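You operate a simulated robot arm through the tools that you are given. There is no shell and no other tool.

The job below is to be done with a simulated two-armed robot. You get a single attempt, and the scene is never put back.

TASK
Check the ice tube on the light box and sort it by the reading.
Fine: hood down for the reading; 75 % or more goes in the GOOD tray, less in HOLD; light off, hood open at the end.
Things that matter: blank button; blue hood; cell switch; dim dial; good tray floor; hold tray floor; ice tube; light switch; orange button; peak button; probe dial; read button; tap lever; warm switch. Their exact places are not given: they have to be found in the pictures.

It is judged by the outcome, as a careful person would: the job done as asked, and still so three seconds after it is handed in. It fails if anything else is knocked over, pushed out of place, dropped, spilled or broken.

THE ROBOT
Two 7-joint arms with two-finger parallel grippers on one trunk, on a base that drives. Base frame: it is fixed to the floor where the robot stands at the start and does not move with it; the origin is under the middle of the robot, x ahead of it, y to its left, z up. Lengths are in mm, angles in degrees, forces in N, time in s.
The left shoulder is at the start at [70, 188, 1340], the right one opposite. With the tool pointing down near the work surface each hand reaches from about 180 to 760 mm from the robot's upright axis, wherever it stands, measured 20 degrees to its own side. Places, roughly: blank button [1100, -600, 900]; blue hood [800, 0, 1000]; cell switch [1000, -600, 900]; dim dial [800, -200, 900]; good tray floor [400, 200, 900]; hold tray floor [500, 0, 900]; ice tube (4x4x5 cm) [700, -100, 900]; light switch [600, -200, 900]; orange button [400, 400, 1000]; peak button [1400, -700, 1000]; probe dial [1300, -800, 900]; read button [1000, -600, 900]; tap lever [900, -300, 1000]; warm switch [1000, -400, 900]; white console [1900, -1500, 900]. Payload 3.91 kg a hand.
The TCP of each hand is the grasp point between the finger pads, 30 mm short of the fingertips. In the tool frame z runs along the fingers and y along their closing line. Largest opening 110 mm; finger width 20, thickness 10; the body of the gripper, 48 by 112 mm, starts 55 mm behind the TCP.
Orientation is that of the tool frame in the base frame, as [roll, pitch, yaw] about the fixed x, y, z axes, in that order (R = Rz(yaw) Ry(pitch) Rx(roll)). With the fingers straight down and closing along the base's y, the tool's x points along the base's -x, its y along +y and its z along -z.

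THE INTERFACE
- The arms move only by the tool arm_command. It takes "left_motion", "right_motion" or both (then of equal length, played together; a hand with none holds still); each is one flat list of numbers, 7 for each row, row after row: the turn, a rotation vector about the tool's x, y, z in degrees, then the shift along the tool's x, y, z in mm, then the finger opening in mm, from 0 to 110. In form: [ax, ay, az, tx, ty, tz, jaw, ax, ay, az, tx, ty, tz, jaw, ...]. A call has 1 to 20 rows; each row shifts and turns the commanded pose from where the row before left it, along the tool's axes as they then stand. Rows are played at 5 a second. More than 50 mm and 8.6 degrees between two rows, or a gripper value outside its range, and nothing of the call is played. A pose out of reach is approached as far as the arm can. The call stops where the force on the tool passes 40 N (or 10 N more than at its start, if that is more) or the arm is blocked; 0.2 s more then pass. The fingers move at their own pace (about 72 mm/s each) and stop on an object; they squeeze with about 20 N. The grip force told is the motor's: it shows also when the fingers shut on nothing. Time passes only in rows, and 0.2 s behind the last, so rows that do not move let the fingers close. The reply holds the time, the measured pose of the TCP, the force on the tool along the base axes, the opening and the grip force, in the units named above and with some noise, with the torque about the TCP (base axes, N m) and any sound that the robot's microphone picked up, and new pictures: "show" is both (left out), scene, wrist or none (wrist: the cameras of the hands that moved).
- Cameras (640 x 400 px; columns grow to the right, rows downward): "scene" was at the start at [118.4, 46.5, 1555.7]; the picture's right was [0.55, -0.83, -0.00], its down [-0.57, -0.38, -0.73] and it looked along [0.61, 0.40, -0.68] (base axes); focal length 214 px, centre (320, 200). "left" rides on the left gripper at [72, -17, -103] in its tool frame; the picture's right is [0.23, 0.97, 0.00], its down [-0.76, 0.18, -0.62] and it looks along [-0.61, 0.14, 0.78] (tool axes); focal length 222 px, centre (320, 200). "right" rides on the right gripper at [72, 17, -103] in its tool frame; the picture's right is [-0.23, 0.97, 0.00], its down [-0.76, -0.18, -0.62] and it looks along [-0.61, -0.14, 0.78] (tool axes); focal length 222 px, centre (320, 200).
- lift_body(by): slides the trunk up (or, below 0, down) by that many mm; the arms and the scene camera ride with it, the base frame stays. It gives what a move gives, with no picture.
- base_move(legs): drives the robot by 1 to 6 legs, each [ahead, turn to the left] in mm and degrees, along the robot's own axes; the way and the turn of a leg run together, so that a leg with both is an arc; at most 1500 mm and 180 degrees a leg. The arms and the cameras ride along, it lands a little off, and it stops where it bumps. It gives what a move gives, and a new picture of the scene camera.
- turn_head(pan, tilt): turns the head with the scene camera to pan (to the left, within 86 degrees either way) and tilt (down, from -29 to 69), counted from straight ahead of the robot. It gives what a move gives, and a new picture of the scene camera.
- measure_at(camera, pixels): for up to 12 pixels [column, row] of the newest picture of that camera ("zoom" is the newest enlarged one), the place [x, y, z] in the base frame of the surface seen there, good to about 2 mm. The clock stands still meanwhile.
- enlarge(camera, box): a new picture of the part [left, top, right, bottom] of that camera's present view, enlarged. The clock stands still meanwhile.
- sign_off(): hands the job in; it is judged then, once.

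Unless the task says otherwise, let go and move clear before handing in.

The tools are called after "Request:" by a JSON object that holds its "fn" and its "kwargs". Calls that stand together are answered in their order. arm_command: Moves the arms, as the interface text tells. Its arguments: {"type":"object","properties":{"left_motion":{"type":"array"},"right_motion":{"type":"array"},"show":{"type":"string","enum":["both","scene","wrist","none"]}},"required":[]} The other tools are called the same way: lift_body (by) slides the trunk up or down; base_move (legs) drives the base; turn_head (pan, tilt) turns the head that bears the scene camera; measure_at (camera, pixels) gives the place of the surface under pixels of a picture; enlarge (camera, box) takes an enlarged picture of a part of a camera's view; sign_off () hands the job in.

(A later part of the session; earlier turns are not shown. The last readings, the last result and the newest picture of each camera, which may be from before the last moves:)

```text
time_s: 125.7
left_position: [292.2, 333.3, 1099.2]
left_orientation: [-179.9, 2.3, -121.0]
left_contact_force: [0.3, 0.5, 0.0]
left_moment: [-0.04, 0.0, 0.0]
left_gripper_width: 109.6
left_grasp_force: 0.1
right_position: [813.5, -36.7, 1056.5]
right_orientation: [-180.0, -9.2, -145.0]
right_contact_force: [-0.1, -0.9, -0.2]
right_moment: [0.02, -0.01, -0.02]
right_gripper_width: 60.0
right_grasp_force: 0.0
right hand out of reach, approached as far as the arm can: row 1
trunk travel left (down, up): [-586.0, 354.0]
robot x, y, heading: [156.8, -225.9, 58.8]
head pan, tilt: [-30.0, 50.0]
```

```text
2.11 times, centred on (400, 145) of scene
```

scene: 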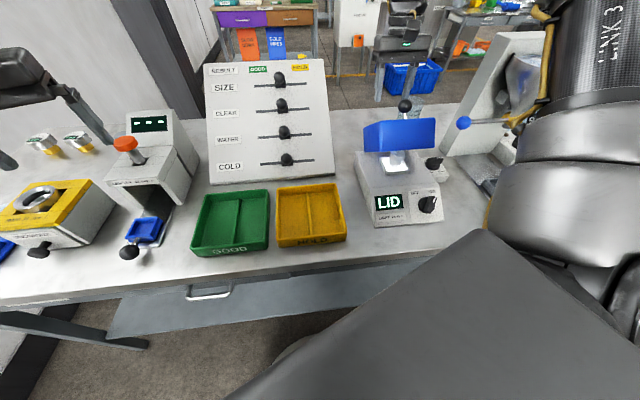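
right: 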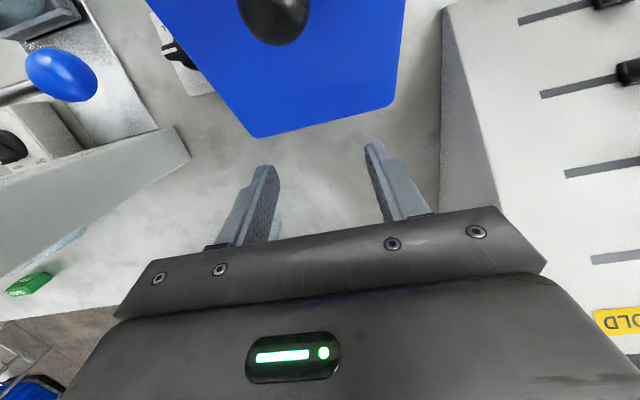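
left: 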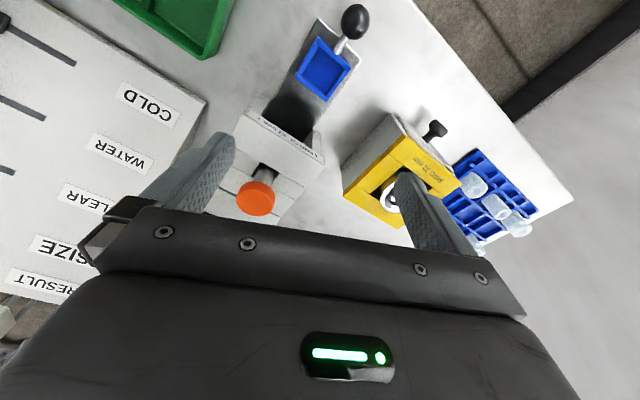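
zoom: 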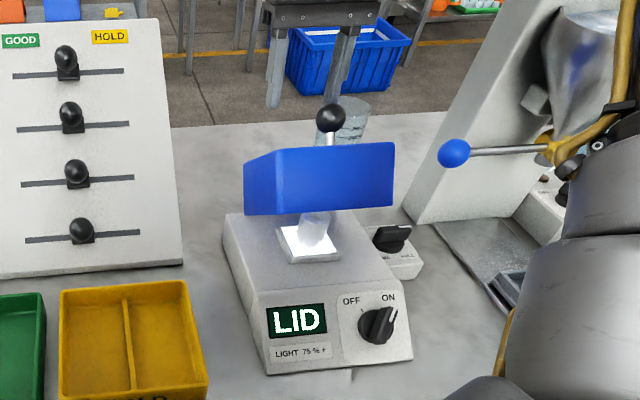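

The hood stands about half open by itself. I'll check whether it's moving.

Request:
{"fn": "arm_command", "kwargs": {"right_motion": [0, 0, 0, 0, 0, 0, 60]}}

Request:
{"fn": "enlarge", "kwargs": {"camera": "scene", "box": [320, 50, 480, 240]}}

```text
time_s: 126.1
left_position: [293.1, 333.1, 1099.6]
left_orientation: [-179.8, 2.4, -121.1]
left_contact_force: [-0.6, 0.1, 0.4]
left_moment: [0.0, 0.02, 0.0]
left_gripper_width: 110.0
left_grasp_force: 0.1
right_position: [814.9, -37.1, 1057.7]
right_orientation: [-179.9, -9.1, -145.0]
right_contact_force: [0.5, 0.8, 0.0]
right_moment: [0.02, -0.02, 0.0]
right_gripper_width: 59.9
right_grasp_force: 0.1
trunk travel left (down, up): [-586.0, 354.0]
robot x, y, heading: [158.1, -229.4, 59.2]
head pan, tilt: [-30.0, 50.0]
```

scene: 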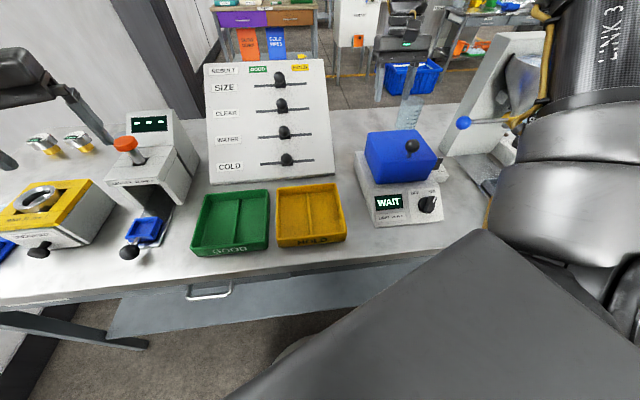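
right: 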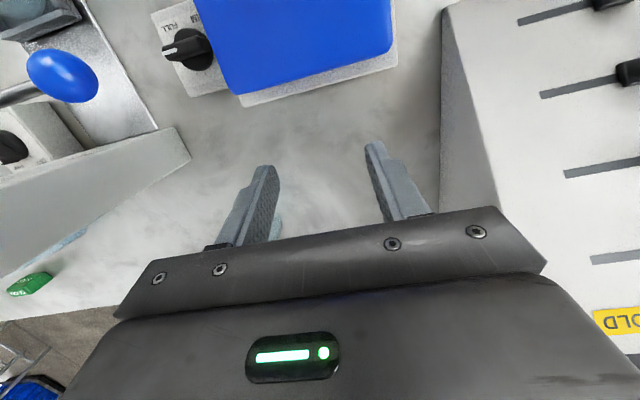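

```text
2.11 times, centred on (400, 145) of scene
```

zoom: 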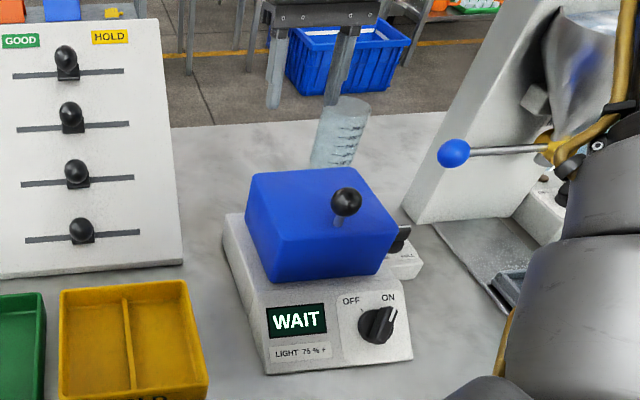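

The damped hood swung shut again and nothing is harmed. I'll come back over the ball and grip it deeper this time.

Request:
{"fn": "arm_command", "kwargs": {"right_motion": [0, 0, 0, 40.5, 0, 0, 60, 0, 0, 0, 40.5, 0, 0, 60, 0, 0, 0, 40.5, 0, 4, 60, 0, 0, 0, 40.5, 0, 6.4, 60, 0, 0, 0, 0, 0, 0, 60], "show": "both"}}

```text
time_s: 127.3
left_position: [292.6, 334.8, 1099.6]
left_orientation: [-179.8, 2.1, -121.0]
left_contact_force: [0.4, -0.7, -0.1]
left_moment: [0.0, 0.02, 0.04]
left_gripper_width: 110.0
left_grasp_force: 0.1
right_position: [680.9, -128.9, 1072.6]
right_orientation: [-179.7, -9.4, -144.9]
right_contact_force: [-0.4, 0.1, 0.3]
right_moment: [-0.02, 0.01, 0.0]
right_gripper_width: 59.8
right_grasp_force: 0.1
trunk travel left (down, up): [-586.0, 354.0]
robot x, y, heading: [156.3, -225.7, 58.8]
head pan, tilt: [-30.0, 50.0]
```

scene: 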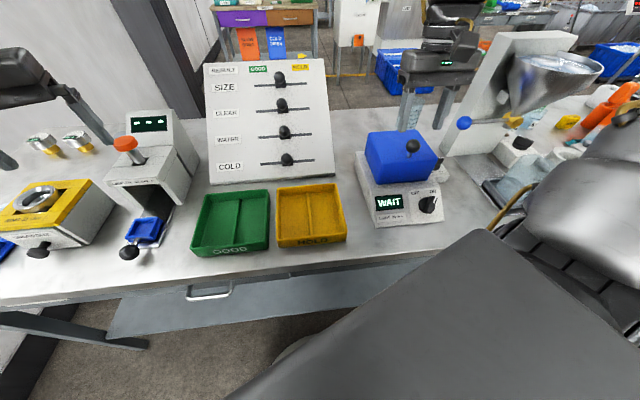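
right: 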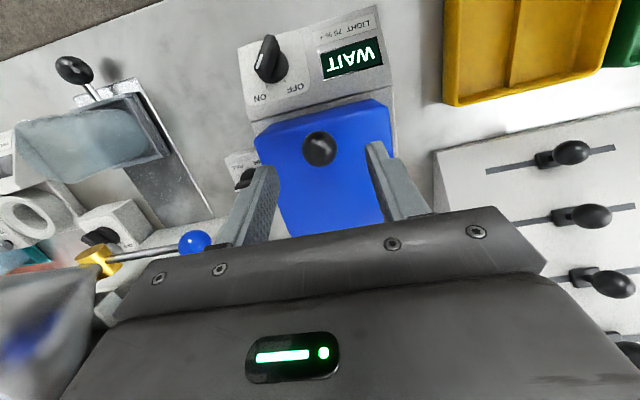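

Back over the ball. I'll measure the hood top to see how deep I can grip.

Request:
{"fn": "measure_at", "kwargs": {"camera": "right", "pixels": [[318, 142], [318, 149], [310, 147], [327, 147], [345, 170], [300, 180], [285, 140], [360, 130]]}}

Request:
{"fn": "measure_at", "kwargs": {"camera": "scene", "pixels": [[412, 146], [385, 160], [380, 145], [395, 175], [430, 165]]}}

```text
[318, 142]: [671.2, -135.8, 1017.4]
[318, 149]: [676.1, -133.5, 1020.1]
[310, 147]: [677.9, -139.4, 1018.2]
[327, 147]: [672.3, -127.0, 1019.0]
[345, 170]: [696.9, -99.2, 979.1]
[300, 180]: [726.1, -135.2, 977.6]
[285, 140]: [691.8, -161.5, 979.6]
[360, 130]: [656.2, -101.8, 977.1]
```

```text
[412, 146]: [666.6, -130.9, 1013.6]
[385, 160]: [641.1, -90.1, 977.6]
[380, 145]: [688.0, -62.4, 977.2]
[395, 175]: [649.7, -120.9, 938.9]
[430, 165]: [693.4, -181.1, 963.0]
```

The hood top is at z≈978 and the ball's centre at about 1006. I'll go down to z≈1013, just above the hood top, and grip firmly.

Request:
{"fn": "arm_command", "kwargs": {"right_motion": [0, 0, 0, -3.2, 0.7, 19.6, 60, 0, 0, 0, -3.2, 0.7, 19.6, 60, 0, 0, 0, -3.2, 0.6, 19.6, 60, 0, 0, 0, 0, 0, 0, 60], "show": "wrist"}}

Request:
{"fn": "enlarge", "kwargs": {"camera": "scene", "box": [340, 70, 460, 240]}}

```text
time_s: 128.3
left_position: [293.2, 333.6, 1098.7]
left_orientation: [-179.8, 2.3, -121.0]
left_contact_force: [-0.7, 0.0, 0.5]
left_moment: [0.01, 0.01, 0.01]
left_gripper_width: 110.2
left_grasp_force: 0.1
right_position: [681.4, -128.5, 1014.7]
right_orientation: [-179.7, -9.3, -145.0]
right_contact_force: [0.6, -0.2, 0.6]
right_moment: [0.0, 0.01, -0.03]
right_gripper_width: 59.9
right_grasp_force: 0.0
trunk travel left (down, up): [-586.0, 354.0]
robot x, y, heading: [156.8, -227.7, 59.0]
head pan, tilt: [-30.0, 50.0]
```

right: 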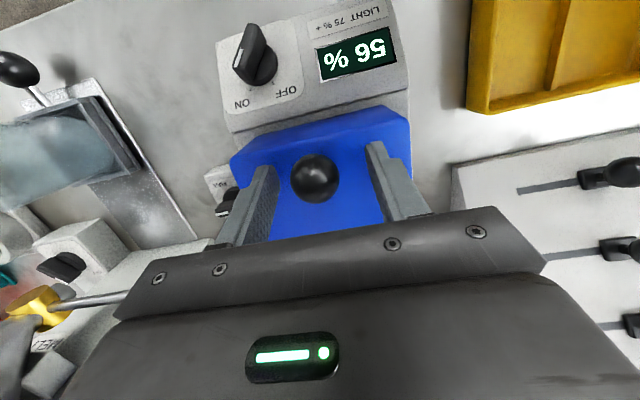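

```text
2.35 times, centred on (400, 155) of scene
```

zoom: 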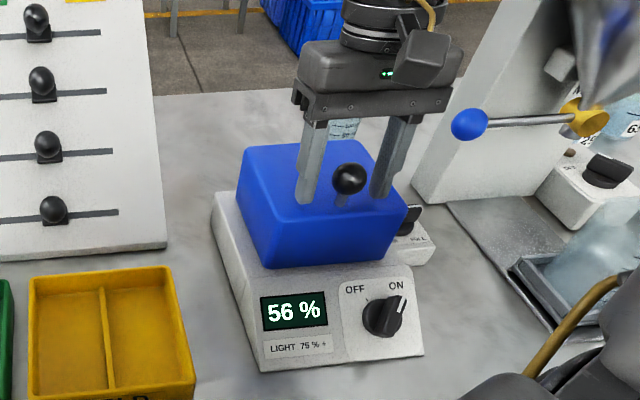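

The second reading is also 56 %, so HOLD is confirmed. Closing on the ball and starting the opening arc.

Request:
{"fn": "arm_command", "kwargs": {"right_motion": [0, 0, 0, 0, 0, 0, 10, 0, 0, 0, 0, 0, 0, 10, 0, 0, 0, 0, 0, 0, 10, 0, 0, 0, -5.7, -1.5, -8.4, 10, 0, 0, 0, -5.8, 0, -8.3, 10, 0, 0, 0, -6.8, 0, -7.4, 10, 0, 0, 0, -6.8, 0, -7.4, 10], "show": "none"}}

```text
time_s: 129.9
left_position: [293.1, 333.3, 1100.0]
left_orientation: [-179.8, 2.2, -121.0]
left_contact_force: [0.1, 0.1, -0.6]
left_moment: [0.01, 0.05, 0.01]
left_gripper_width: 109.9
left_grasp_force: 0.2
right_position: [706.7, -113.1, 1040.4]
right_orientation: [-179.8, -9.4, -145.1]
right_contact_force: [-3.7, -2.8, -9.6]
right_moment: [-0.77, 0.96, -0.1]
right_gripper_width: 29.1
right_grasp_force: 44.8
trunk travel left (down, up): [-586.0, 354.0]
robot x, y, heading: [157.7, -225.1, 59.0]
head pan, tilt: [-30.0, 50.0]
```

The grip is good and forces are low. Continuing, easing the tilt forward as the hood goes back.

Request:
{"fn": "arm_command", "kwargs": {"right_motion": [0, -4, 0, 0, 0, 0, 10, 0, 0, 0, -8.3, 0, -5.9, 10, 0, 0, 0, -8.2, 0, -5.8, 10, 0, -4, 0, 0, 0, 0, 10, 0, 0, 0, -9.3, 0, -4, 10, 0, 0, 0, -9.3, 0, -4, 10], "show": "none"}}

```text
time_s: 131.3
left_position: [291.1, 331.9, 1101.4]
left_orientation: [-179.8, 2.4, -121.0]
left_contact_force: [-0.2, 0.6, 0.2]
left_moment: [-0.03, -0.02, 0.0]
left_gripper_width: 110.1
left_grasp_force: 0.1
right_position: [734.0, -91.9, 1058.8]
right_orientation: [-179.8, -1.3, -145.0]
right_contact_force: [-7.8, -6.3, 1.0]
right_moment: [-0.69, 1.14, -0.02]
right_gripper_width: 29.3
right_grasp_force: 44.9
trunk travel left (down, up): [-586.0, 354.0]
robot x, y, heading: [157.8, -224.2, 59.2]
head pan, tilt: [-30.0, 50.0]
```

Good. Continuing with the next two steps.

Request:
{"fn": "arm_command", "kwargs": {"right_motion": [0, -4, 0, 0, 0, 0, 10, 0, 0, 0, -9.9, 0, -2, 10, 0, 0, 0, -9.9, 0, -2, 10, 0, -4, 0, 0, 0, 0, 10, 0, 0, 0, -10.1, 0, 0.1, 10, 0, 0, 0, -10.1, 0, 0.1, 10], "show": "scene"}}

Request:
{"fn": "enlarge", "kwargs": {"camera": "scene", "box": [340, 50, 480, 220]}}

```text
time_s: 132.7
left_position: [292.2, 333.4, 1100.1]
left_orientation: [-179.8, 2.3, -121.0]
left_contact_force: [-0.5, -0.7, 0.0]
left_moment: [-0.01, 0.03, -0.01]
left_gripper_width: 110.1
left_grasp_force: 0.0
right_position: [769.8, -68.3, 1065.0]
right_orientation: [-179.8, 6.7, -144.8]
right_contact_force: [0.1, -0.3, -0.2]
right_moment: [-0.03, 0.03, -0.02]
right_gripper_width: 10.1
right_grasp_force: 0.1
trunk travel left (down, up): [-586.0, 354.0]
robot x, y, heading: [155.5, -223.0, 58.8]
head pan, tilt: [-30.0, 50.0]
```

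scene: 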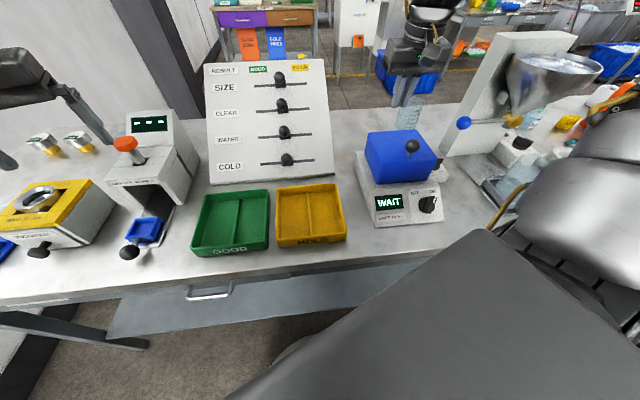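

```text
2.35 times, centred on (410, 135) of scene
```

zoom: 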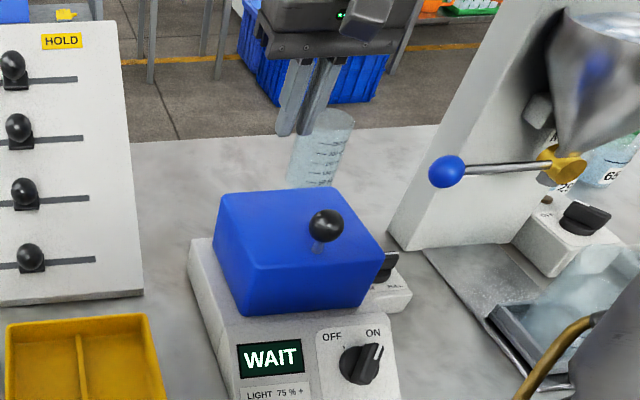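

It slipped again: the ball creeps across the pads because the hood turns relative to the hand. This time I'll start tilted forward and roll back with the hood, so first I'll go above the ball and test how far I can tilt there.

Request:
{"fn": "arm_command", "kwargs": {"right_motion": [0, 0, 0, 36.3, 0, -7.6, 60, 0, 0, 0, 36.3, 0, -7.6, 60, 0, 0, 0, 36.4, 0, -7.6, 60, 0, -4, 0, 0, 0, 0, 60, 0, -4, 0, 0, 0, 0, 60, 0, -4, 0, 0, 0, 0, 60, 0, -4, 0, 0, 0, 0, 60, 0, -4, 0, 0, 0, 0, 60, 0, 0, 0, 0, 0, 0, 60], "show": "scene"}}

```text
time_s: 134.7
left_position: [291.5, 333.9, 1099.5]
left_orientation: [-179.8, 2.3, -121.0]
left_contact_force: [0.0, -0.2, -0.2]
left_moment: [-0.04, 0.02, -0.01]
left_gripper_width: 110.0
left_grasp_force: 0.0
right_position: [730.4, -144.8, 1087.4]
right_orientation: [-179.7, 26.7, -144.6]
right_contact_force: [0.3, 0.4, -0.7]
right_moment: [-0.03, 0.01, -0.02]
right_gripper_width: 60.2
right_grasp_force: 0.0
right hand out of reach, approached as far as the arm can: row 3, 4, 5, 7, 8
trunk travel left (down, up): [-586.0, 354.0]
robot x, y, heading: [156.1, -225.2, 58.7]
head pan, tilt: [-30.0, 50.0]
```

scene: 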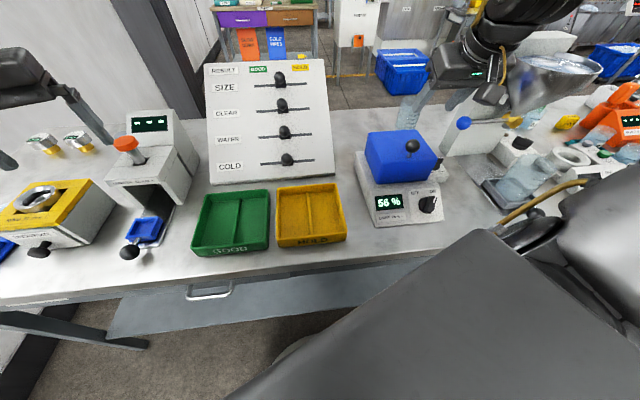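

Tilting that much isn't possible there. Instead I'll keep the earlier tilt of −9°, which had enough reach, and grip with the ball offset towards the forward edge of the pads so the creep has room. Returning to that pose first.

Request:
{"fn": "arm_command", "kwargs": {"right_motion": [0, 6, 0, 0, 0, 0, 60, 0, 6, 0, 0, 0, 0, 60, 0, 6, 0, 0, 0, 0, 60, 0, 6, 0, 0, 0, 0, 60, 0, 6, 0, 0, 0, 0, 60, 0, 6, 0, 0, 0, 0, 60, 0, 0, 0, 20, 21, 5, 60, 0, 0, 0, 20, 21, 5, 60, 0, 0, 0, 0, 0, 0, 60], "show": "wrist"}}

```text
time_s: 136.7
left_position: [292.5, 334.4, 1099.8]
left_orientation: [-179.8, 2.3, -121.0]
left_contact_force: [-0.1, -0.7, -0.1]
left_moment: [0.0, 0.01, -0.01]
left_gripper_width: 109.8
left_grasp_force: 0.0
right_position: [674.6, -133.7, 1082.4]
right_orientation: [-179.9, -9.4, -145.0]
right_contact_force: [-0.3, 0.0, -0.9]
right_moment: [0.01, 0.01, 0.02]
right_gripper_width: 60.1
right_grasp_force: 0.0
trunk travel left (down, up): [-586.0, 354.0]
robot x, y, heading: [154.9, -224.2, 58.7]
head pan, tilt: [-30.0, 50.0]
```

right: 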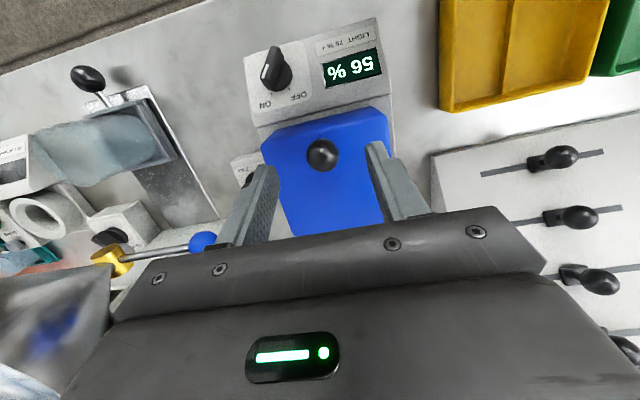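

At u≈476, i.e. 6–7 mm nearer than the ball, as intended. Going down to z≈1014 and closing.

Request:
{"fn": "arm_command", "kwargs": {"right_motion": [0, 0, 0, -3.7, 0, 22.5, 60, 0, 0, 0, -3.7, 0, 22.5, 60, 0, 0, 0, -3.7, 0, 22.5, 60, 0, 0, 0, 0, 0, 0, 60, 0, 0, 0, 0, 0, 0, 10, 0, 0, 0, 0, 0, 0, 10, 0, 0, 0, 0, 0, 0, 10], "show": "wrist"}}

```text
time_s: 138.3
left_position: [289.9, 334.6, 1099.3]
left_orientation: [-179.6, 2.3, -120.9]
left_contact_force: [0.1, -0.1, 0.2]
left_moment: [-0.01, -0.01, 0.04]
left_gripper_width: 109.7
left_grasp_force: 0.0
right_position: [671.8, -136.5, 1019.8]
right_orientation: [-179.7, -9.3, -145.0]
right_contact_force: [-16.5, 13.7, -0.5]
right_moment: [0.21, 0.72, 0.41]
right_gripper_width: 29.1
right_grasp_force: 44.8
right hand out of reach, approached as far as the arm can: row 3
trunk travel left (down, up): [-586.0, 354.0]
robot x, y, heading: [159.4, -224.4, 59.2]
head pan, tilt: [-30.0, 50.0]
```

right: 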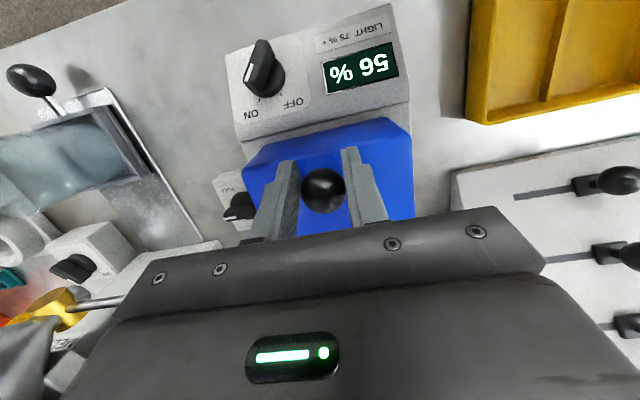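

Slightly clipped, leaving the ball too near the pad edge. I'll open, adjust by a few millimetres, and close again.

Request:
{"fn": "arm_command", "kwargs": {"right_motion": [0, 0, 0, 0, 0, 0, 60, 0, 0, 0, 0, 0, 0, 60, 0, 0, 0, -5.4, 2, 4.5, 60, 0, 0, 0, 0, 0, 0, 60], "show": "none"}}

```text
time_s: 139.3
left_position: [291.4, 333.2, 1099.7]
left_orientation: [-179.8, 2.3, -121.1]
left_contact_force: [-0.7, -0.9, 0.4]
left_moment: [-0.03, -0.01, 0.04]
left_gripper_width: 110.0
left_grasp_force: 0.1
right_position: [678.1, -134.1, 1012.7]
right_orientation: [-179.7, -9.4, -145.1]
right_contact_force: [0.6, 0.1, -0.6]
right_moment: [0.0, -0.05, 0.0]
right_gripper_width: 59.9
right_grasp_force: 0.0
trunk travel left (down, up): [-586.0, 354.0]
robot x, y, heading: [157.8, -224.6, 59.3]
head pan, tilt: [-30.0, 50.0]
```

In place with no force: the ball is about 5 mm forward and 6 mm below the grasp point. Closing and starting the arc.

Request:
{"fn": "arm_command", "kwargs": {"right_motion": [0, 0, 0, 0, 0, 0, 10, 0, 0, 0, 0, 0, 0, 10, 0, 0, 0, 0, 0, 0, 10, 0, 0, 0, -5.7, 0, -8.4, 10, 0, 0, 0, -5.8, 0, -8.3, 10, 0, 0, 0, -6.8, 0, -7.4, 10, 0, 0, 0, -6.8, 0, -7.4, 10, 0, 0, 0, -7.8, 0, -6.5, 10, 0, 0, 0, -7.8, 0, -6.4, 10], "show": "wrist"}}

```text
time_s: 141.3
left_position: [289.2, 335.5, 1098.9]
left_orientation: [-179.8, 2.3, -121.0]
left_contact_force: [-0.2, 0.7, 0.2]
left_moment: [0.03, -0.02, -0.02]
left_gripper_width: 110.0
left_grasp_force: 0.1
right_position: [715.1, -105.9, 1049.1]
right_orientation: [-179.7, -9.4, -145.0]
right_contact_force: [-15.3, 8.8, -6.5]
right_moment: [-0.66, 1.17, -0.05]
right_gripper_width: 29.0
right_grasp_force: 44.9
trunk travel left (down, up): [-586.0, 354.0]
robot x, y, heading: [159.0, -225.4, 59.2]
head pan, tilt: [-30.0, 50.0]
```

right: 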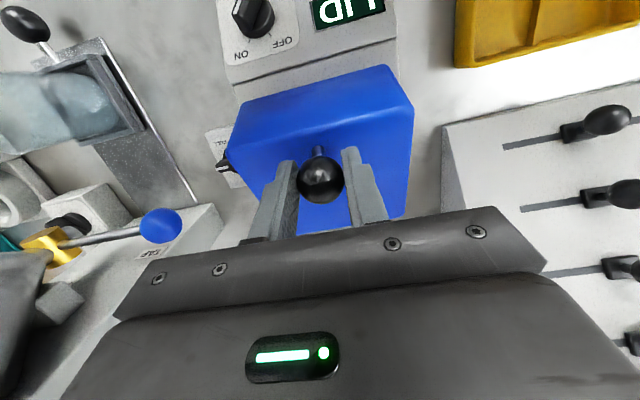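

Good grip, with the ball visible at (320,182) between the pads. Continuing.

Request:
{"fn": "arm_command", "kwargs": {"right_motion": [0, 0, 0, -8.7, 1.5, -5.3, 10, 0, 0, 0, -8.6, 0, -5.3, 10, 0, 0, 0, -9.3, 0, -4.1, 10, 0, 0, 0, -9.2, 0, -4, 10, 0, 0, 0, -9.8, 0, -2.7, 10, 0, 0, 0, -9.7, 0, -2.6, 10], "show": "wrist"}}

```text
time_s: 142.7
left_position: [287.6, 335.2, 1100.6]
left_orientation: [-179.7, 2.5, -121.0]
left_contact_force: [0.3, -0.2, 0.9]
left_moment: [-0.03, -0.01, -0.02]
left_gripper_width: 110.1
left_grasp_force: 0.0
right_position: [762.8, -72.1, 1067.3]
right_orientation: [-179.8, -9.1, -145.1]
right_contact_force: [-12.3, 4.8, 5.9]
right_moment: [-0.63, 0.91, -0.25]
right_gripper_width: 29.1
right_grasp_force: 45.0
trunk travel left (down, up): [-586.0, 354.0]
robot x, y, heading: [154.7, -223.3, 58.9]
head pan, tilt: [-30.0, 50.0]
```

right: 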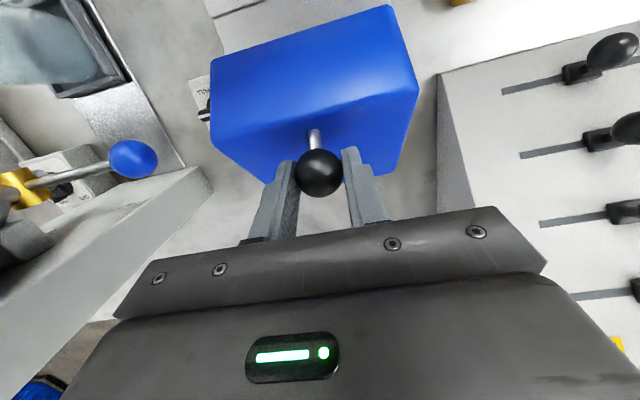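

The ball is creeping slowly towards the tips (172 now), still held at about vertical. Continuing in smaller moves.

Request:
{"fn": "arm_command", "kwargs": {"right_motion": [0, 0, 0, -10.1, 0.5, -1, 10, 0, 0, 0, -10.1, 0, -1, 10, 0, 0, 0, -10.1, 0, 0.4, 10], "show": "wrist"}}

```text
time_s: 143.5
left_position: [289.1, 335.4, 1100.4]
left_orientation: [-179.6, 2.5, -121.1]
left_contact_force: [-0.1, -0.1, -0.5]
left_moment: [-0.02, 0.0, -0.02]
left_gripper_width: 109.6
left_grasp_force: 0.1
right_position: [788.0, -53.5, 1064.1]
right_orientation: [-179.7, -9.1, -145.0]
right_contact_force: [-10.2, 4.0, 12.2]
right_moment: [-0.46, 1.2, -0.07]
right_gripper_width: 29.0
right_grasp_force: 45.3
trunk travel left (down, up): [-586.0, 354.0]
robot x, y, heading: [160.7, -225.3, 58.7]
head pan, tilt: [-30.0, 50.0]
```

right: 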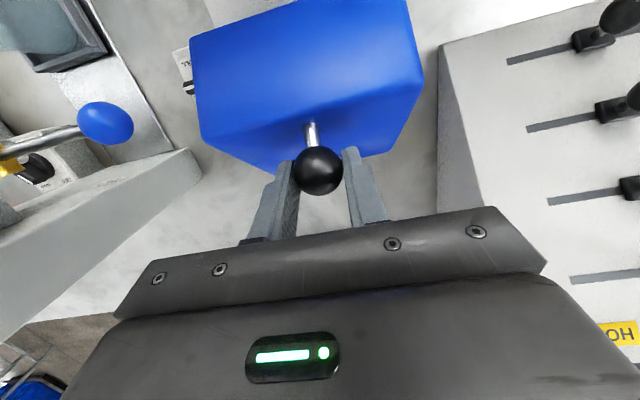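

Still held (ball at 169) and just past vertical. Continuing.

Request:
{"fn": "arm_command", "kwargs": {"right_motion": [0, 0, 0, -10.1, 0, 0, 10, 0, 0, 0, -10, 0, 1, 10], "show": "both"}}

```text
time_s: 144.1
left_position: [290.4, 335.2, 1099.0]
left_orientation: [-179.7, 2.4, -121.0]
left_contact_force: [0.1, -0.6, -0.2]
left_moment: [0.02, 0.0, 0.01]
left_gripper_width: 110.0
left_grasp_force: 0.0
right_position: [805.4, -41.8, 1058.2]
right_orientation: [-179.6, -9.2, -145.0]
right_contact_force: [-7.5, 6.6, 2.1]
right_moment: [-0.08, 0.47, -0.35]
right_gripper_width: 29.2
right_grasp_force: 44.6
trunk travel left (down, up): [-586.0, 354.0]
robot x, y, heading: [159.6, -222.9, 59.1]
head pan, tilt: [-30.0, 50.0]
```

scene: 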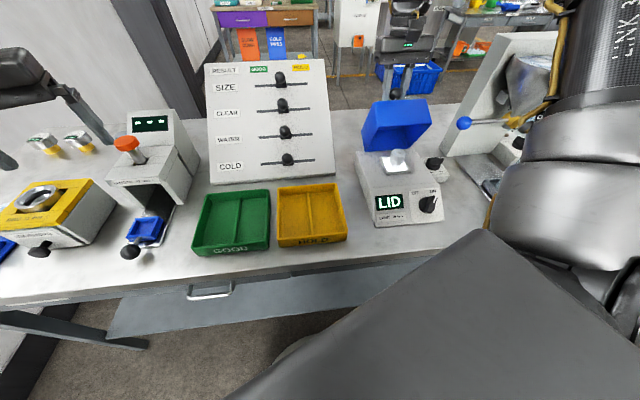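
right: 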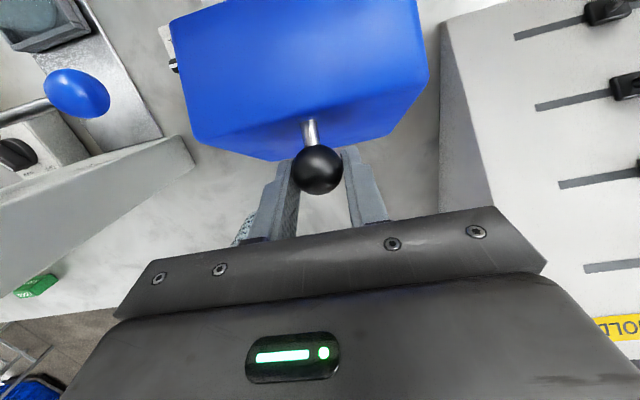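

Holding well at about φ≈74°, and the torque has dropped, so it's near the balance point. Two more small steps.

Request:
{"fn": "arm_command", "kwargs": {"right_motion": [0, 0, 0, -9.5, 0, 1.8, 10, 0, 0, 0, -9.5, 0, 2.6, 10], "show": "wrist"}}

```text
time_s: 144.7
left_position: [290.0, 334.4, 1100.5]
left_orientation: [-179.6, 2.4, -121.0]
left_contact_force: [0.0, 0.0, -0.9]
left_moment: [-0.01, -0.01, -0.03]
left_gripper_width: 110.0
left_grasp_force: 0.0
right_position: [818.2, -32.3, 1052.7]
right_orientation: [-179.8, -9.0, -145.0]
right_contact_force: [-5.5, 6.8, 13.2]
right_moment: [-0.32, 0.88, -0.3]
right_gripper_width: 29.2
right_grasp_force: 45.4
trunk travel left (down, up): [-586.0, 354.0]
robot x, y, heading: [157.5, -223.2, 58.9]
head pan, tilt: [-30.0, 50.0]
```

right: 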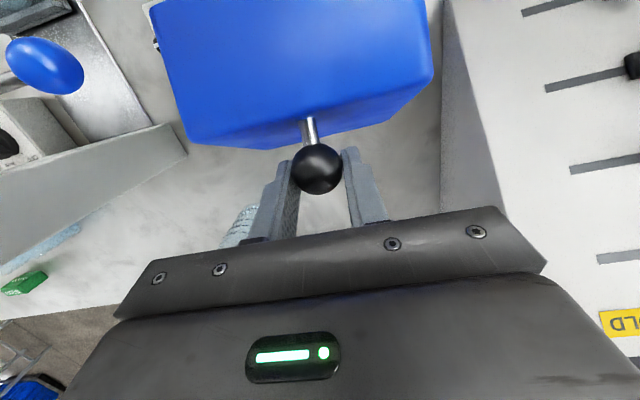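

No clipping and the ball is steady at 168. Continuing the arc.

Request:
{"fn": "arm_command", "kwargs": {"right_motion": [0, 0, 0, -9.5, 0, 2.4, 10, 0, 0, 0, -9.3, 0, 3.2, 10], "show": "wrist"}}

```text
time_s: 145.3
left_position: [288.5, 336.1, 1098.3]
left_orientation: [-179.6, 2.3, -121.0]
left_contact_force: [-0.5, -0.3, 0.2]
left_moment: [-0.02, 0.0, 0.01]
left_gripper_width: 110.1
left_grasp_force: 0.0
right_position: [830.0, -22.1, 1039.4]
right_orientation: [-179.8, -8.9, -144.9]
right_contact_force: [4.5, 15.9, 25.5]
right_moment: [-0.17, 0.36, -0.16]
right_gripper_width: 29.5
right_grasp_force: 44.6
right hand out of reach, approached as far as the arm can: row 1, 2
trunk travel left (down, up): [-586.0, 354.0]
robot x, y, heading: [154.3, -229.2, 58.9]
head pan, tilt: [-30.0, 50.0]
```

right: 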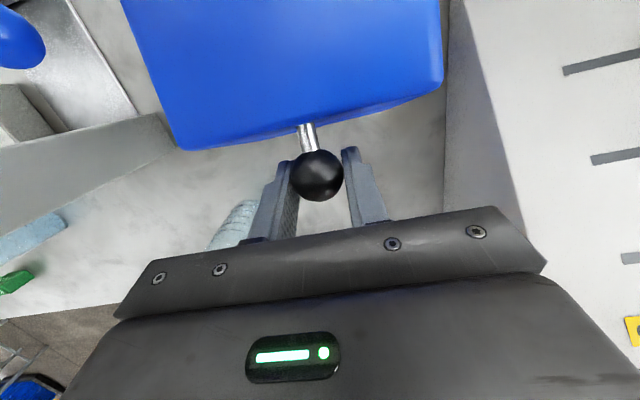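

The arm has reached its limit, but the hood is now well past the balance point (φ≈59°). I'll open the fingers so it can settle back on its stop.

Request:
{"fn": "arm_command", "kwargs": {"right_motion": [0, 0, 0, 0, 0, 0, 70, 0, 0, 0, 0, 0, 0, 70, 0, 0, 0, 0, 0, 0, 70]}}

Request:
{"fn": "enlarge", "kwargs": {"camera": "scene", "box": [320, 50, 480, 240]}}

```text
time_s: 146.1
left_position: [292.2, 332.2, 1099.6]
left_orientation: [-179.9, 2.3, -121.0]
left_contact_force: [0.9, -0.2, -0.3]
left_moment: [-0.02, 0.01, 0.0]
left_gripper_width: 110.2
left_grasp_force: 0.1
right_position: [831.7, -27.8, 1037.0]
right_orientation: [-179.8, -9.3, -145.1]
right_contact_force: [1.6, -0.4, 0.4]
right_moment: [0.05, 0.02, 0.05]
right_gripper_width: 69.9
right_grasp_force: 0.0
trunk travel left (down, up): [-586.0, 354.0]
robot x, y, heading: [157.0, -222.7, 59.2]
head pan, tilt: [-30.0, 50.0]
```

scene: 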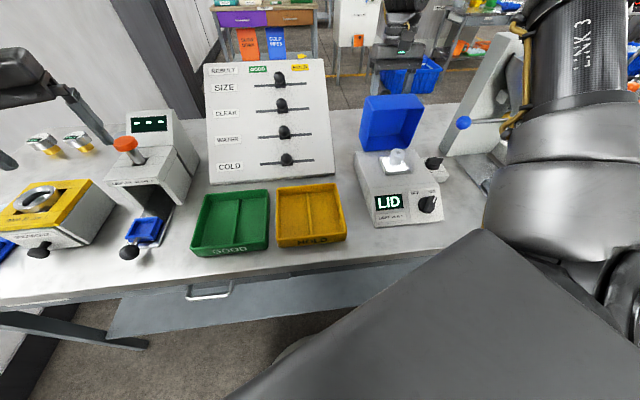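
right: 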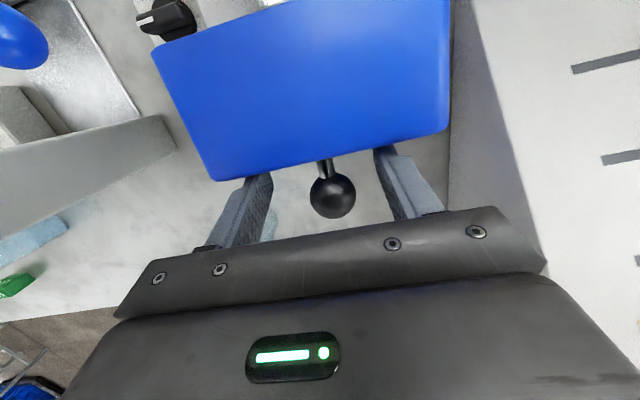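

```text
2.11 times, centred on (400, 145) of scene
```

zoom: 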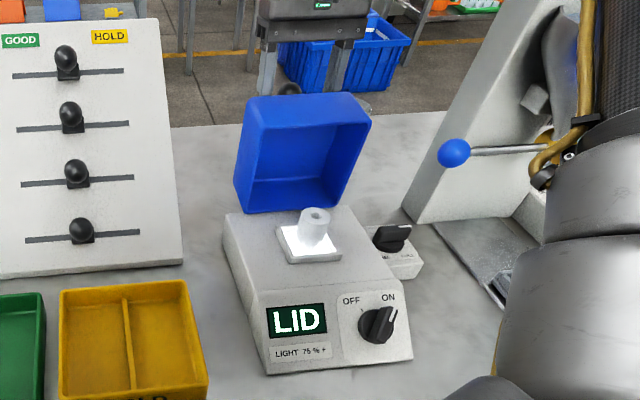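

The hood has swung open and may be resting on my fingertips. I'll raise the hand straight up so it can reach its stop.

Request:
{"fn": "arm_command", "kwargs": {"right_motion": [0, 0, 0, 3.2, 0, -20, 70, 0, 0, 0, 3.2, 0, -20, 70, 0, 0, 0, 5, 0, -20, 70, 0, 0, 0, 0, 0, 0, 70]}}

Request:
{"fn": "enlarge", "kwargs": {"camera": "scene", "box": [320, 50, 480, 240]}}

```text
time_s: 147.1
left_position: [291.1, 334.0, 1099.3]
left_orientation: [-179.8, 2.3, -121.0]
left_contact_force: [0.5, -0.6, 0.7]
left_moment: [-0.01, -0.01, 0.02]
left_gripper_width: 109.9
left_grasp_force: 0.0
right_position: [813.2, -51.0, 1068.2]
right_orientation: [-179.9, -9.1, -144.9]
right_contact_force: [0.1, 0.5, -0.8]
right_moment: [0.01, 0.02, 0.01]
right_gripper_width: 69.8
right_grasp_force: 0.0
right hand out of reach, approached as far as the arm can: row 1, 2, 3
trunk travel left (down, up): [-586.0, 354.0]
robot x, y, heading: [152.9, -225.3, 59.1]
head pan, tilt: [-30.0, 50.0]
```

scene: 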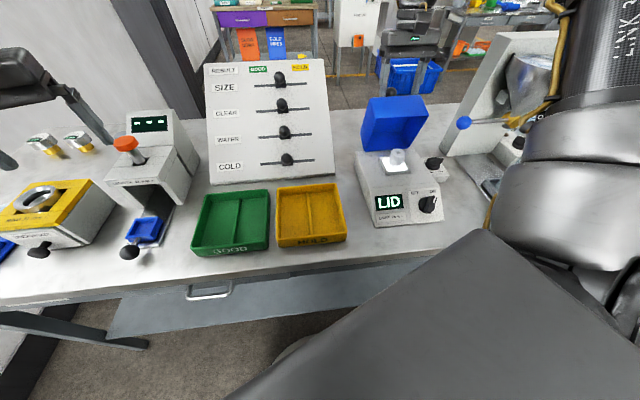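
right: 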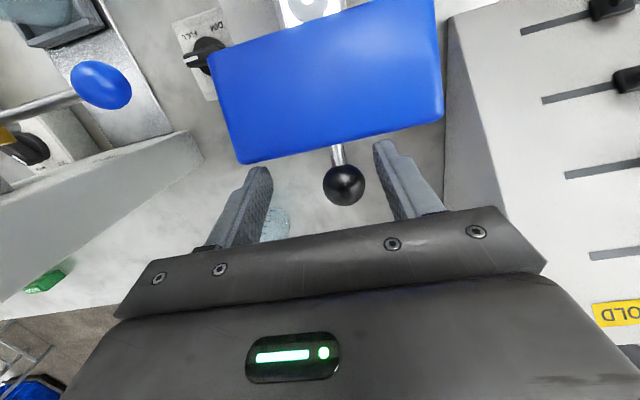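

```text
2.11 times, centred on (400, 145) of scene
```

zoom: 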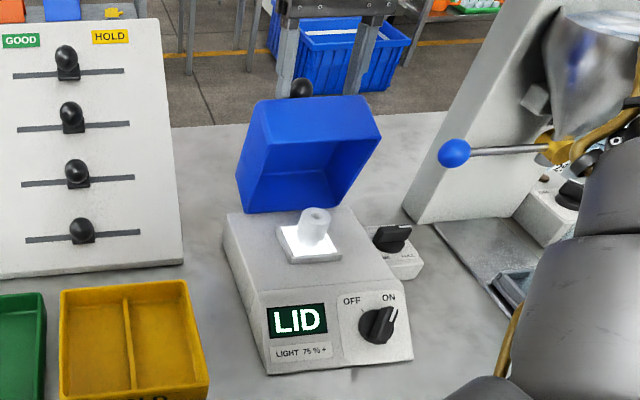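

The hand moved up and a bit forward. I'll check quickly whether the hood stays put.

Request:
{"fn": "arm_command", "kwargs": {"right_motion": [0, 0, 0, 0, 0, 0, 70]}}

Request:
{"fn": "enlarge", "kwargs": {"camera": "scene", "box": [320, 50, 480, 240]}}

```text
time_s: 147.5
left_position: [291.2, 334.0, 1101.0]
left_orientation: [-179.7, 2.3, -121.0]
left_contact_force: [0.1, 0.2, 1.1]
left_moment: [-0.02, 0.0, 0.02]
left_gripper_width: 110.0
left_grasp_force: 0.0
right_position: [813.4, -51.0, 1067.1]
right_orientation: [-179.9, -9.2, -145.0]
right_contact_force: [0.7, -0.1, 0.1]
right_moment: [0.02, 0.0, 0.04]
right_gripper_width: 70.1
right_grasp_force: 0.1
trunk travel left (down, up): [-586.0, 354.0]
robot x, y, heading: [156.4, -224.7, 59.1]
head pan, tilt: [-30.0, 50.0]
```

scene: 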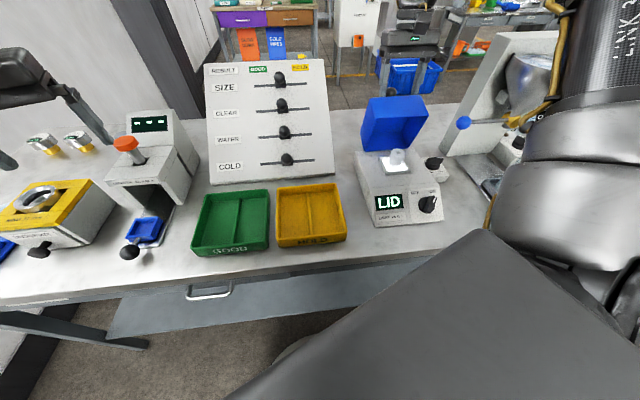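
right: 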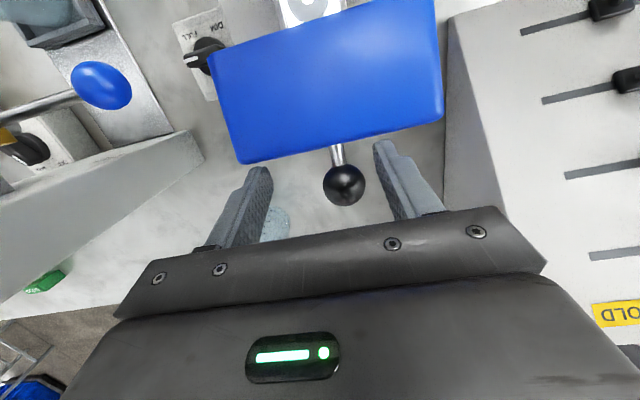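

```text
2.11 times, centred on (400, 145) of scene
```

zoom: 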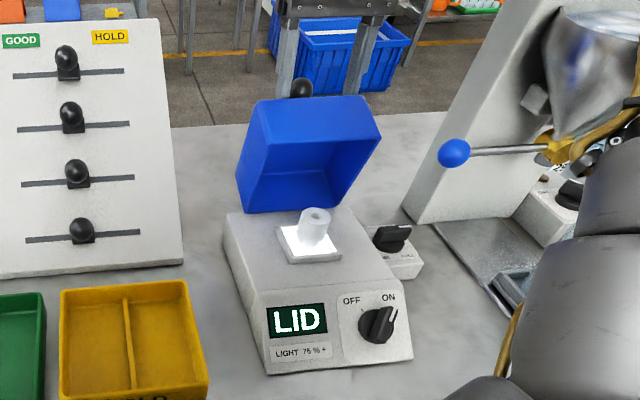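

The hood is leaning against the front of my fingers, which sit behind its back panel. Raising the whole trunk will lift the hand straight up so the hood can fall open.

Request:
{"fn": "lift_body", "kwargs": {"by": 80}}

Request:
{"fn": "arm_command", "kwargs": {"right_motion": [0, 0, 0, 0, 0, 0, 70]}}

Request:
{"fn": "enlarge", "kwargs": {"camera": "scene", "box": [320, 50, 480, 240]}}

```text
time_s: 148.7
left_position: [291.8, 333.7, 1179.9]
left_orientation: [-179.9, 2.3, -121.1]
left_contact_force: [-0.1, -0.5, -0.1]
left_moment: [0.01, -0.01, 0.03]
left_gripper_width: 109.9
left_grasp_force: 0.0
right_position: [813.6, -49.7, 1146.9]
right_orientation: [-179.9, -9.3, -145.0]
right_contact_force: [0.7, -0.3, 0.2]
right_moment: [0.03, 0.0, 0.02]
right_gripper_width: 69.9
right_grasp_force: 0.1
trunk travel left (down, up): [-666.0, 274.0]
robot x, y, heading: [155.0, -226.5, 59.3]
head pan, tilt: [-30.0, 50.0]
```

```text
time_s: 149.1
left_position: [290.9, 333.5, 1179.6]
left_orientation: [-179.8, 2.3, -121.0]
left_contact_force: [-0.2, -0.7, 0.6]
left_moment: [0.0, 0.02, 0.01]
left_gripper_width: 110.0
left_grasp_force: 0.0
right_position: [813.6, -51.4, 1148.1]
right_orientation: [-179.9, -9.3, -145.0]
right_contact_force: [0.1, -1.6, 0.5]
right_moment: [-0.03, 0.0, 0.0]
right_gripper_width: 70.0
right_grasp_force: 0.1
trunk travel left (down, up): [-666.0, 274.0]
robot x, y, heading: [159.4, -230.0, 59.2]
head pan, tilt: [-30.0, 50.0]
```

scene: 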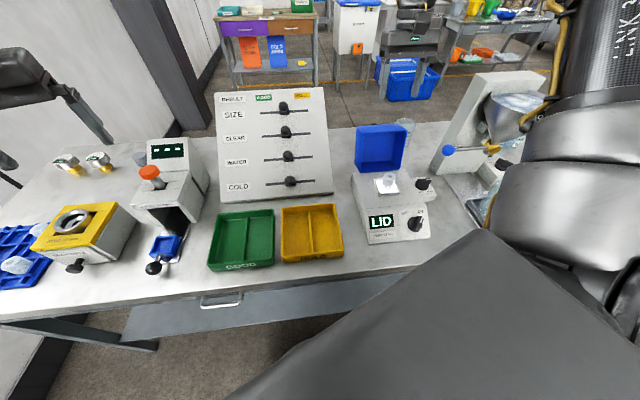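
right: 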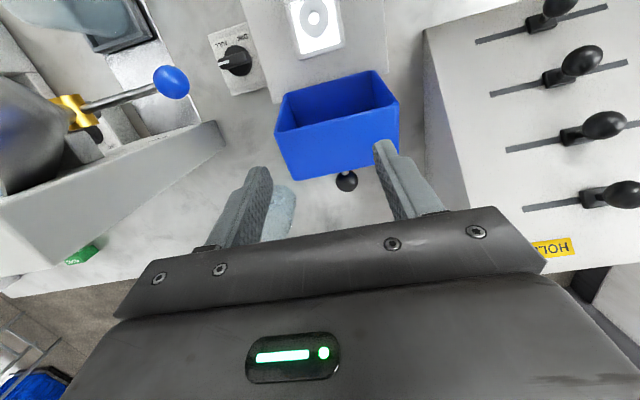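

```text
2.11 times, centred on (400, 145) of scene
```

zoom: 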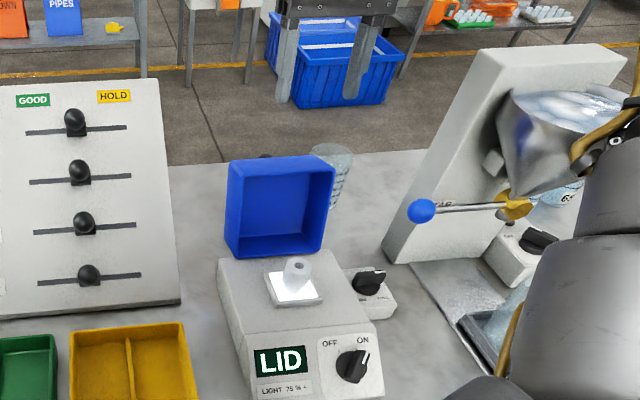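

The hood is fully open. Next I'll bring the hand above the tube (u≈523, v≈495), make it vertical, and turn it so the fingers close along the depth direction, which suits the tray compartments.

Request:
{"fn": "arm_command", "kwargs": {"right_motion": [0, 0, 0, 37.5, 4.7, 6, 80, 0, 0, 0, 37.5, 4.7, 6, 80, 0, 0, 0, 37.5, 4.6, 6, 80, 0, -4.6, 0, 0, 0, 0, 80, 0, -4.6, 0, 0, 0, 0, 80, 0, 0, -8, 0, 0, 0, 80, 0, 0, -8, 0, 0, 0, 80, 0, 0, -8, 0, 0, 0, 80, 0, 0, -8, 0, 0, 0, 80, 0, 0, -8, 0, 0, 0, 80, 0, 0, -8, 0, 0, 0, 80, 0, 0, -8, 0, 0, 0, 80, 0, 0, -8, 0, 0, 0, 80, 0, 0, -8, 0, 0, 0, 80, 0, 0, -8, 0, 0, 0, 80, 0, 0, -8, 0, 0, 0, 80, 0, 0, 0, 0, 0, 0, 80]}}

```text
time_s: 152.7
left_position: [292.1, 334.1, 1179.5]
left_orientation: [-179.8, 2.3, -121.0]
left_contact_force: [-0.5, -0.5, 0.0]
left_moment: [-0.02, 0.01, -0.01]
left_gripper_width: 109.9
left_grasp_force: 0.0
right_position: [710.7, -104.7, 1149.3]
right_orientation: [-179.9, -0.1, -56.8]
right_contact_force: [0.2, -0.7, 0.5]
right_moment: [0.02, 0.01, -0.03]
right_gripper_width: 80.0
right_grasp_force: 0.0
trunk travel left (down, up): [-666.0, 274.0]
robot x, y, heading: [155.5, -223.6, 59.0]
head pan, tilt: [-30.0, 50.0]
```

scene: 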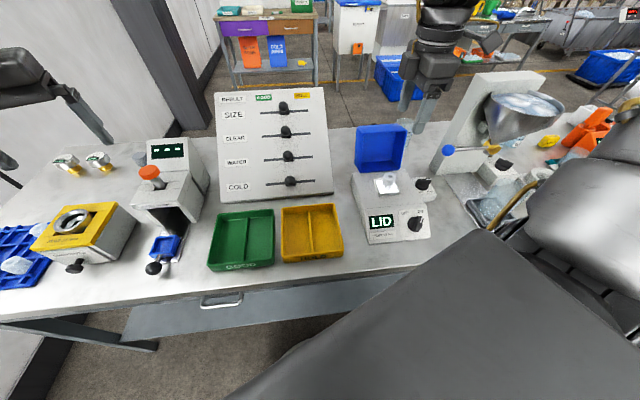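
right: 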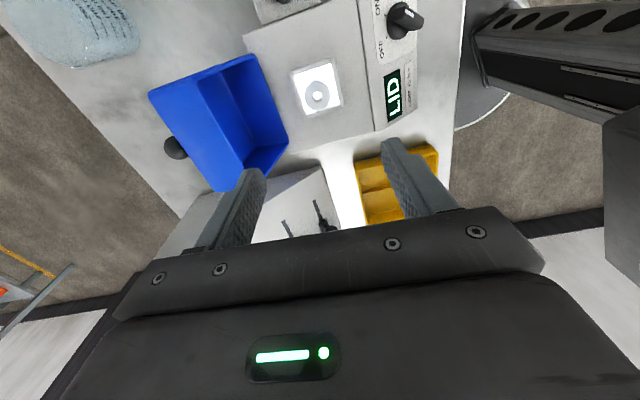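

No clipping: the hand is over the tube, seen at (317,95). I'll measure the tube precisely.

Request:
{"fn": "enlarge", "kwargs": {"camera": "right", "box": [270, 50, 360, 130]}}

Request:
{"fn": "measure_at", "kwargs": {"camera": "right", "pixels": [[317, 85], [308, 95], [327, 95], [317, 104], [310, 88], [325, 102], [292, 70], [332, 62], [303, 115], [343, 107]]}}

Request:
{"fn": "measure_at", "kwargs": {"camera": "zoom", "pixels": [[280, 160], [350, 160], [320, 130], [320, 230], [260, 200], [375, 210]]}}

```text
5.00 times, centred on (315, 90) of right
```

zoom: 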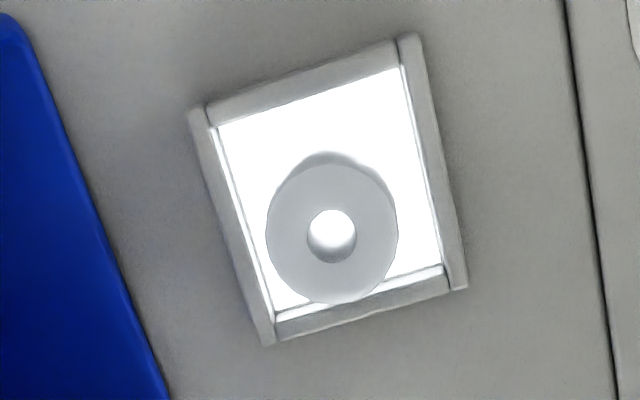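

```text
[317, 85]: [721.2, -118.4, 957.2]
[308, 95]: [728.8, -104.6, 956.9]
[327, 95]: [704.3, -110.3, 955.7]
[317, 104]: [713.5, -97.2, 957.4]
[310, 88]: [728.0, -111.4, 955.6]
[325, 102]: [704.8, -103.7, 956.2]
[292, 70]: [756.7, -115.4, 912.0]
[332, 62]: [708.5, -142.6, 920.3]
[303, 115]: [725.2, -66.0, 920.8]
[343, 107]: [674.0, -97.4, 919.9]
```

```text
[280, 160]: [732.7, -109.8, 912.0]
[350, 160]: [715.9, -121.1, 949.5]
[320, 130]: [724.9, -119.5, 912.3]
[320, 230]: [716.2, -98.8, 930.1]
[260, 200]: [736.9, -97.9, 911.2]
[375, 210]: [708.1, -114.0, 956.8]
```

The tube's centre is at about u 526, v 498, with its top at z≈957 and a diameter of about 31 mm. I'll lower the trunk 140 mm (fingertips stay above the tube), centre up, and then descend.

Request:
{"fn": "lift_body", "kwargs": {"by": -140}}

Request:
{"fn": "arm_command", "kwargs": {"right_motion": [0, 0, 0, 4, -3.6, 0, 80, 0, 0, 0, 0, 0, 0, 80]}}

```text
time_s: 154.3
left_position: [292.1, 333.5, 1039.9]
left_orientation: [-179.8, 2.3, -121.0]
left_contact_force: [0.0, 0.2, 0.4]
left_moment: [-0.03, 0.0, 0.04]
left_gripper_width: 110.1
left_grasp_force: 0.1
right_position: [712.3, -104.3, 1009.4]
right_orientation: [180.0, -0.2, -57.0]
right_contact_force: [0.9, 0.5, 0.0]
right_moment: [0.02, -0.01, 0.0]
right_gripper_width: 79.9
right_grasp_force: 0.2
trunk travel left (down, up): [-526.0, 414.0]
robot x, y, heading: [156.6, -229.3, 59.1]
head pan, tilt: [-30.0, 50.0]
```

```text
time_s: 154.9
left_position: [291.4, 334.5, 1039.8]
left_orientation: [-179.9, 2.4, -121.0]
left_contact_force: [0.0, -0.1, -0.1]
left_moment: [0.01, -0.01, 0.0]
left_gripper_width: 110.1
left_grasp_force: 0.0
right_position: [717.8, -105.8, 1007.1]
right_orientation: [-179.9, -0.1, -57.0]
right_contact_force: [-0.7, -0.5, 0.4]
right_moment: [0.01, -0.02, 0.01]
right_gripper_width: 80.0
right_grasp_force: 0.1
trunk travel left (down, up): [-526.0, 414.0]
robot x, y, heading: [152.8, -224.9, 59.0]
head pan, tilt: [-30.0, 50.0]
```

scene: 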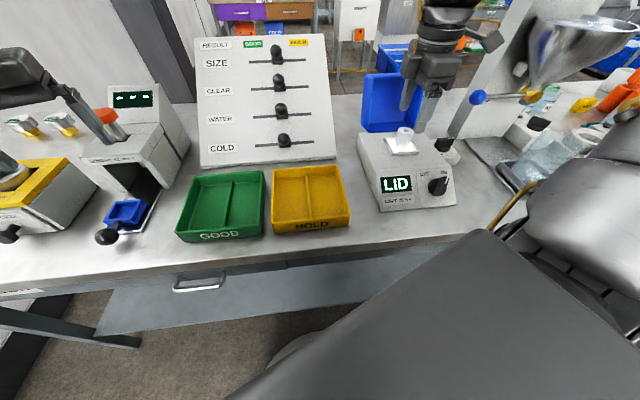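
right: 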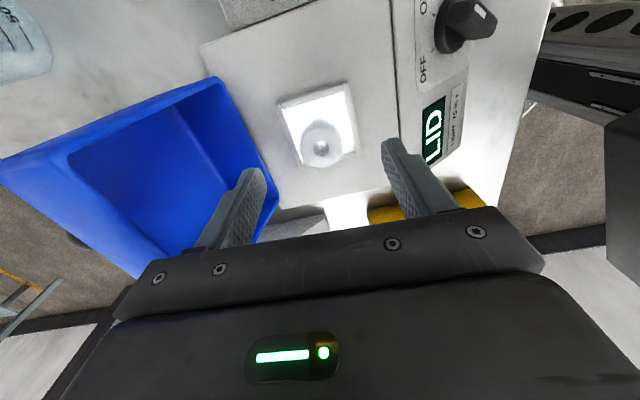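

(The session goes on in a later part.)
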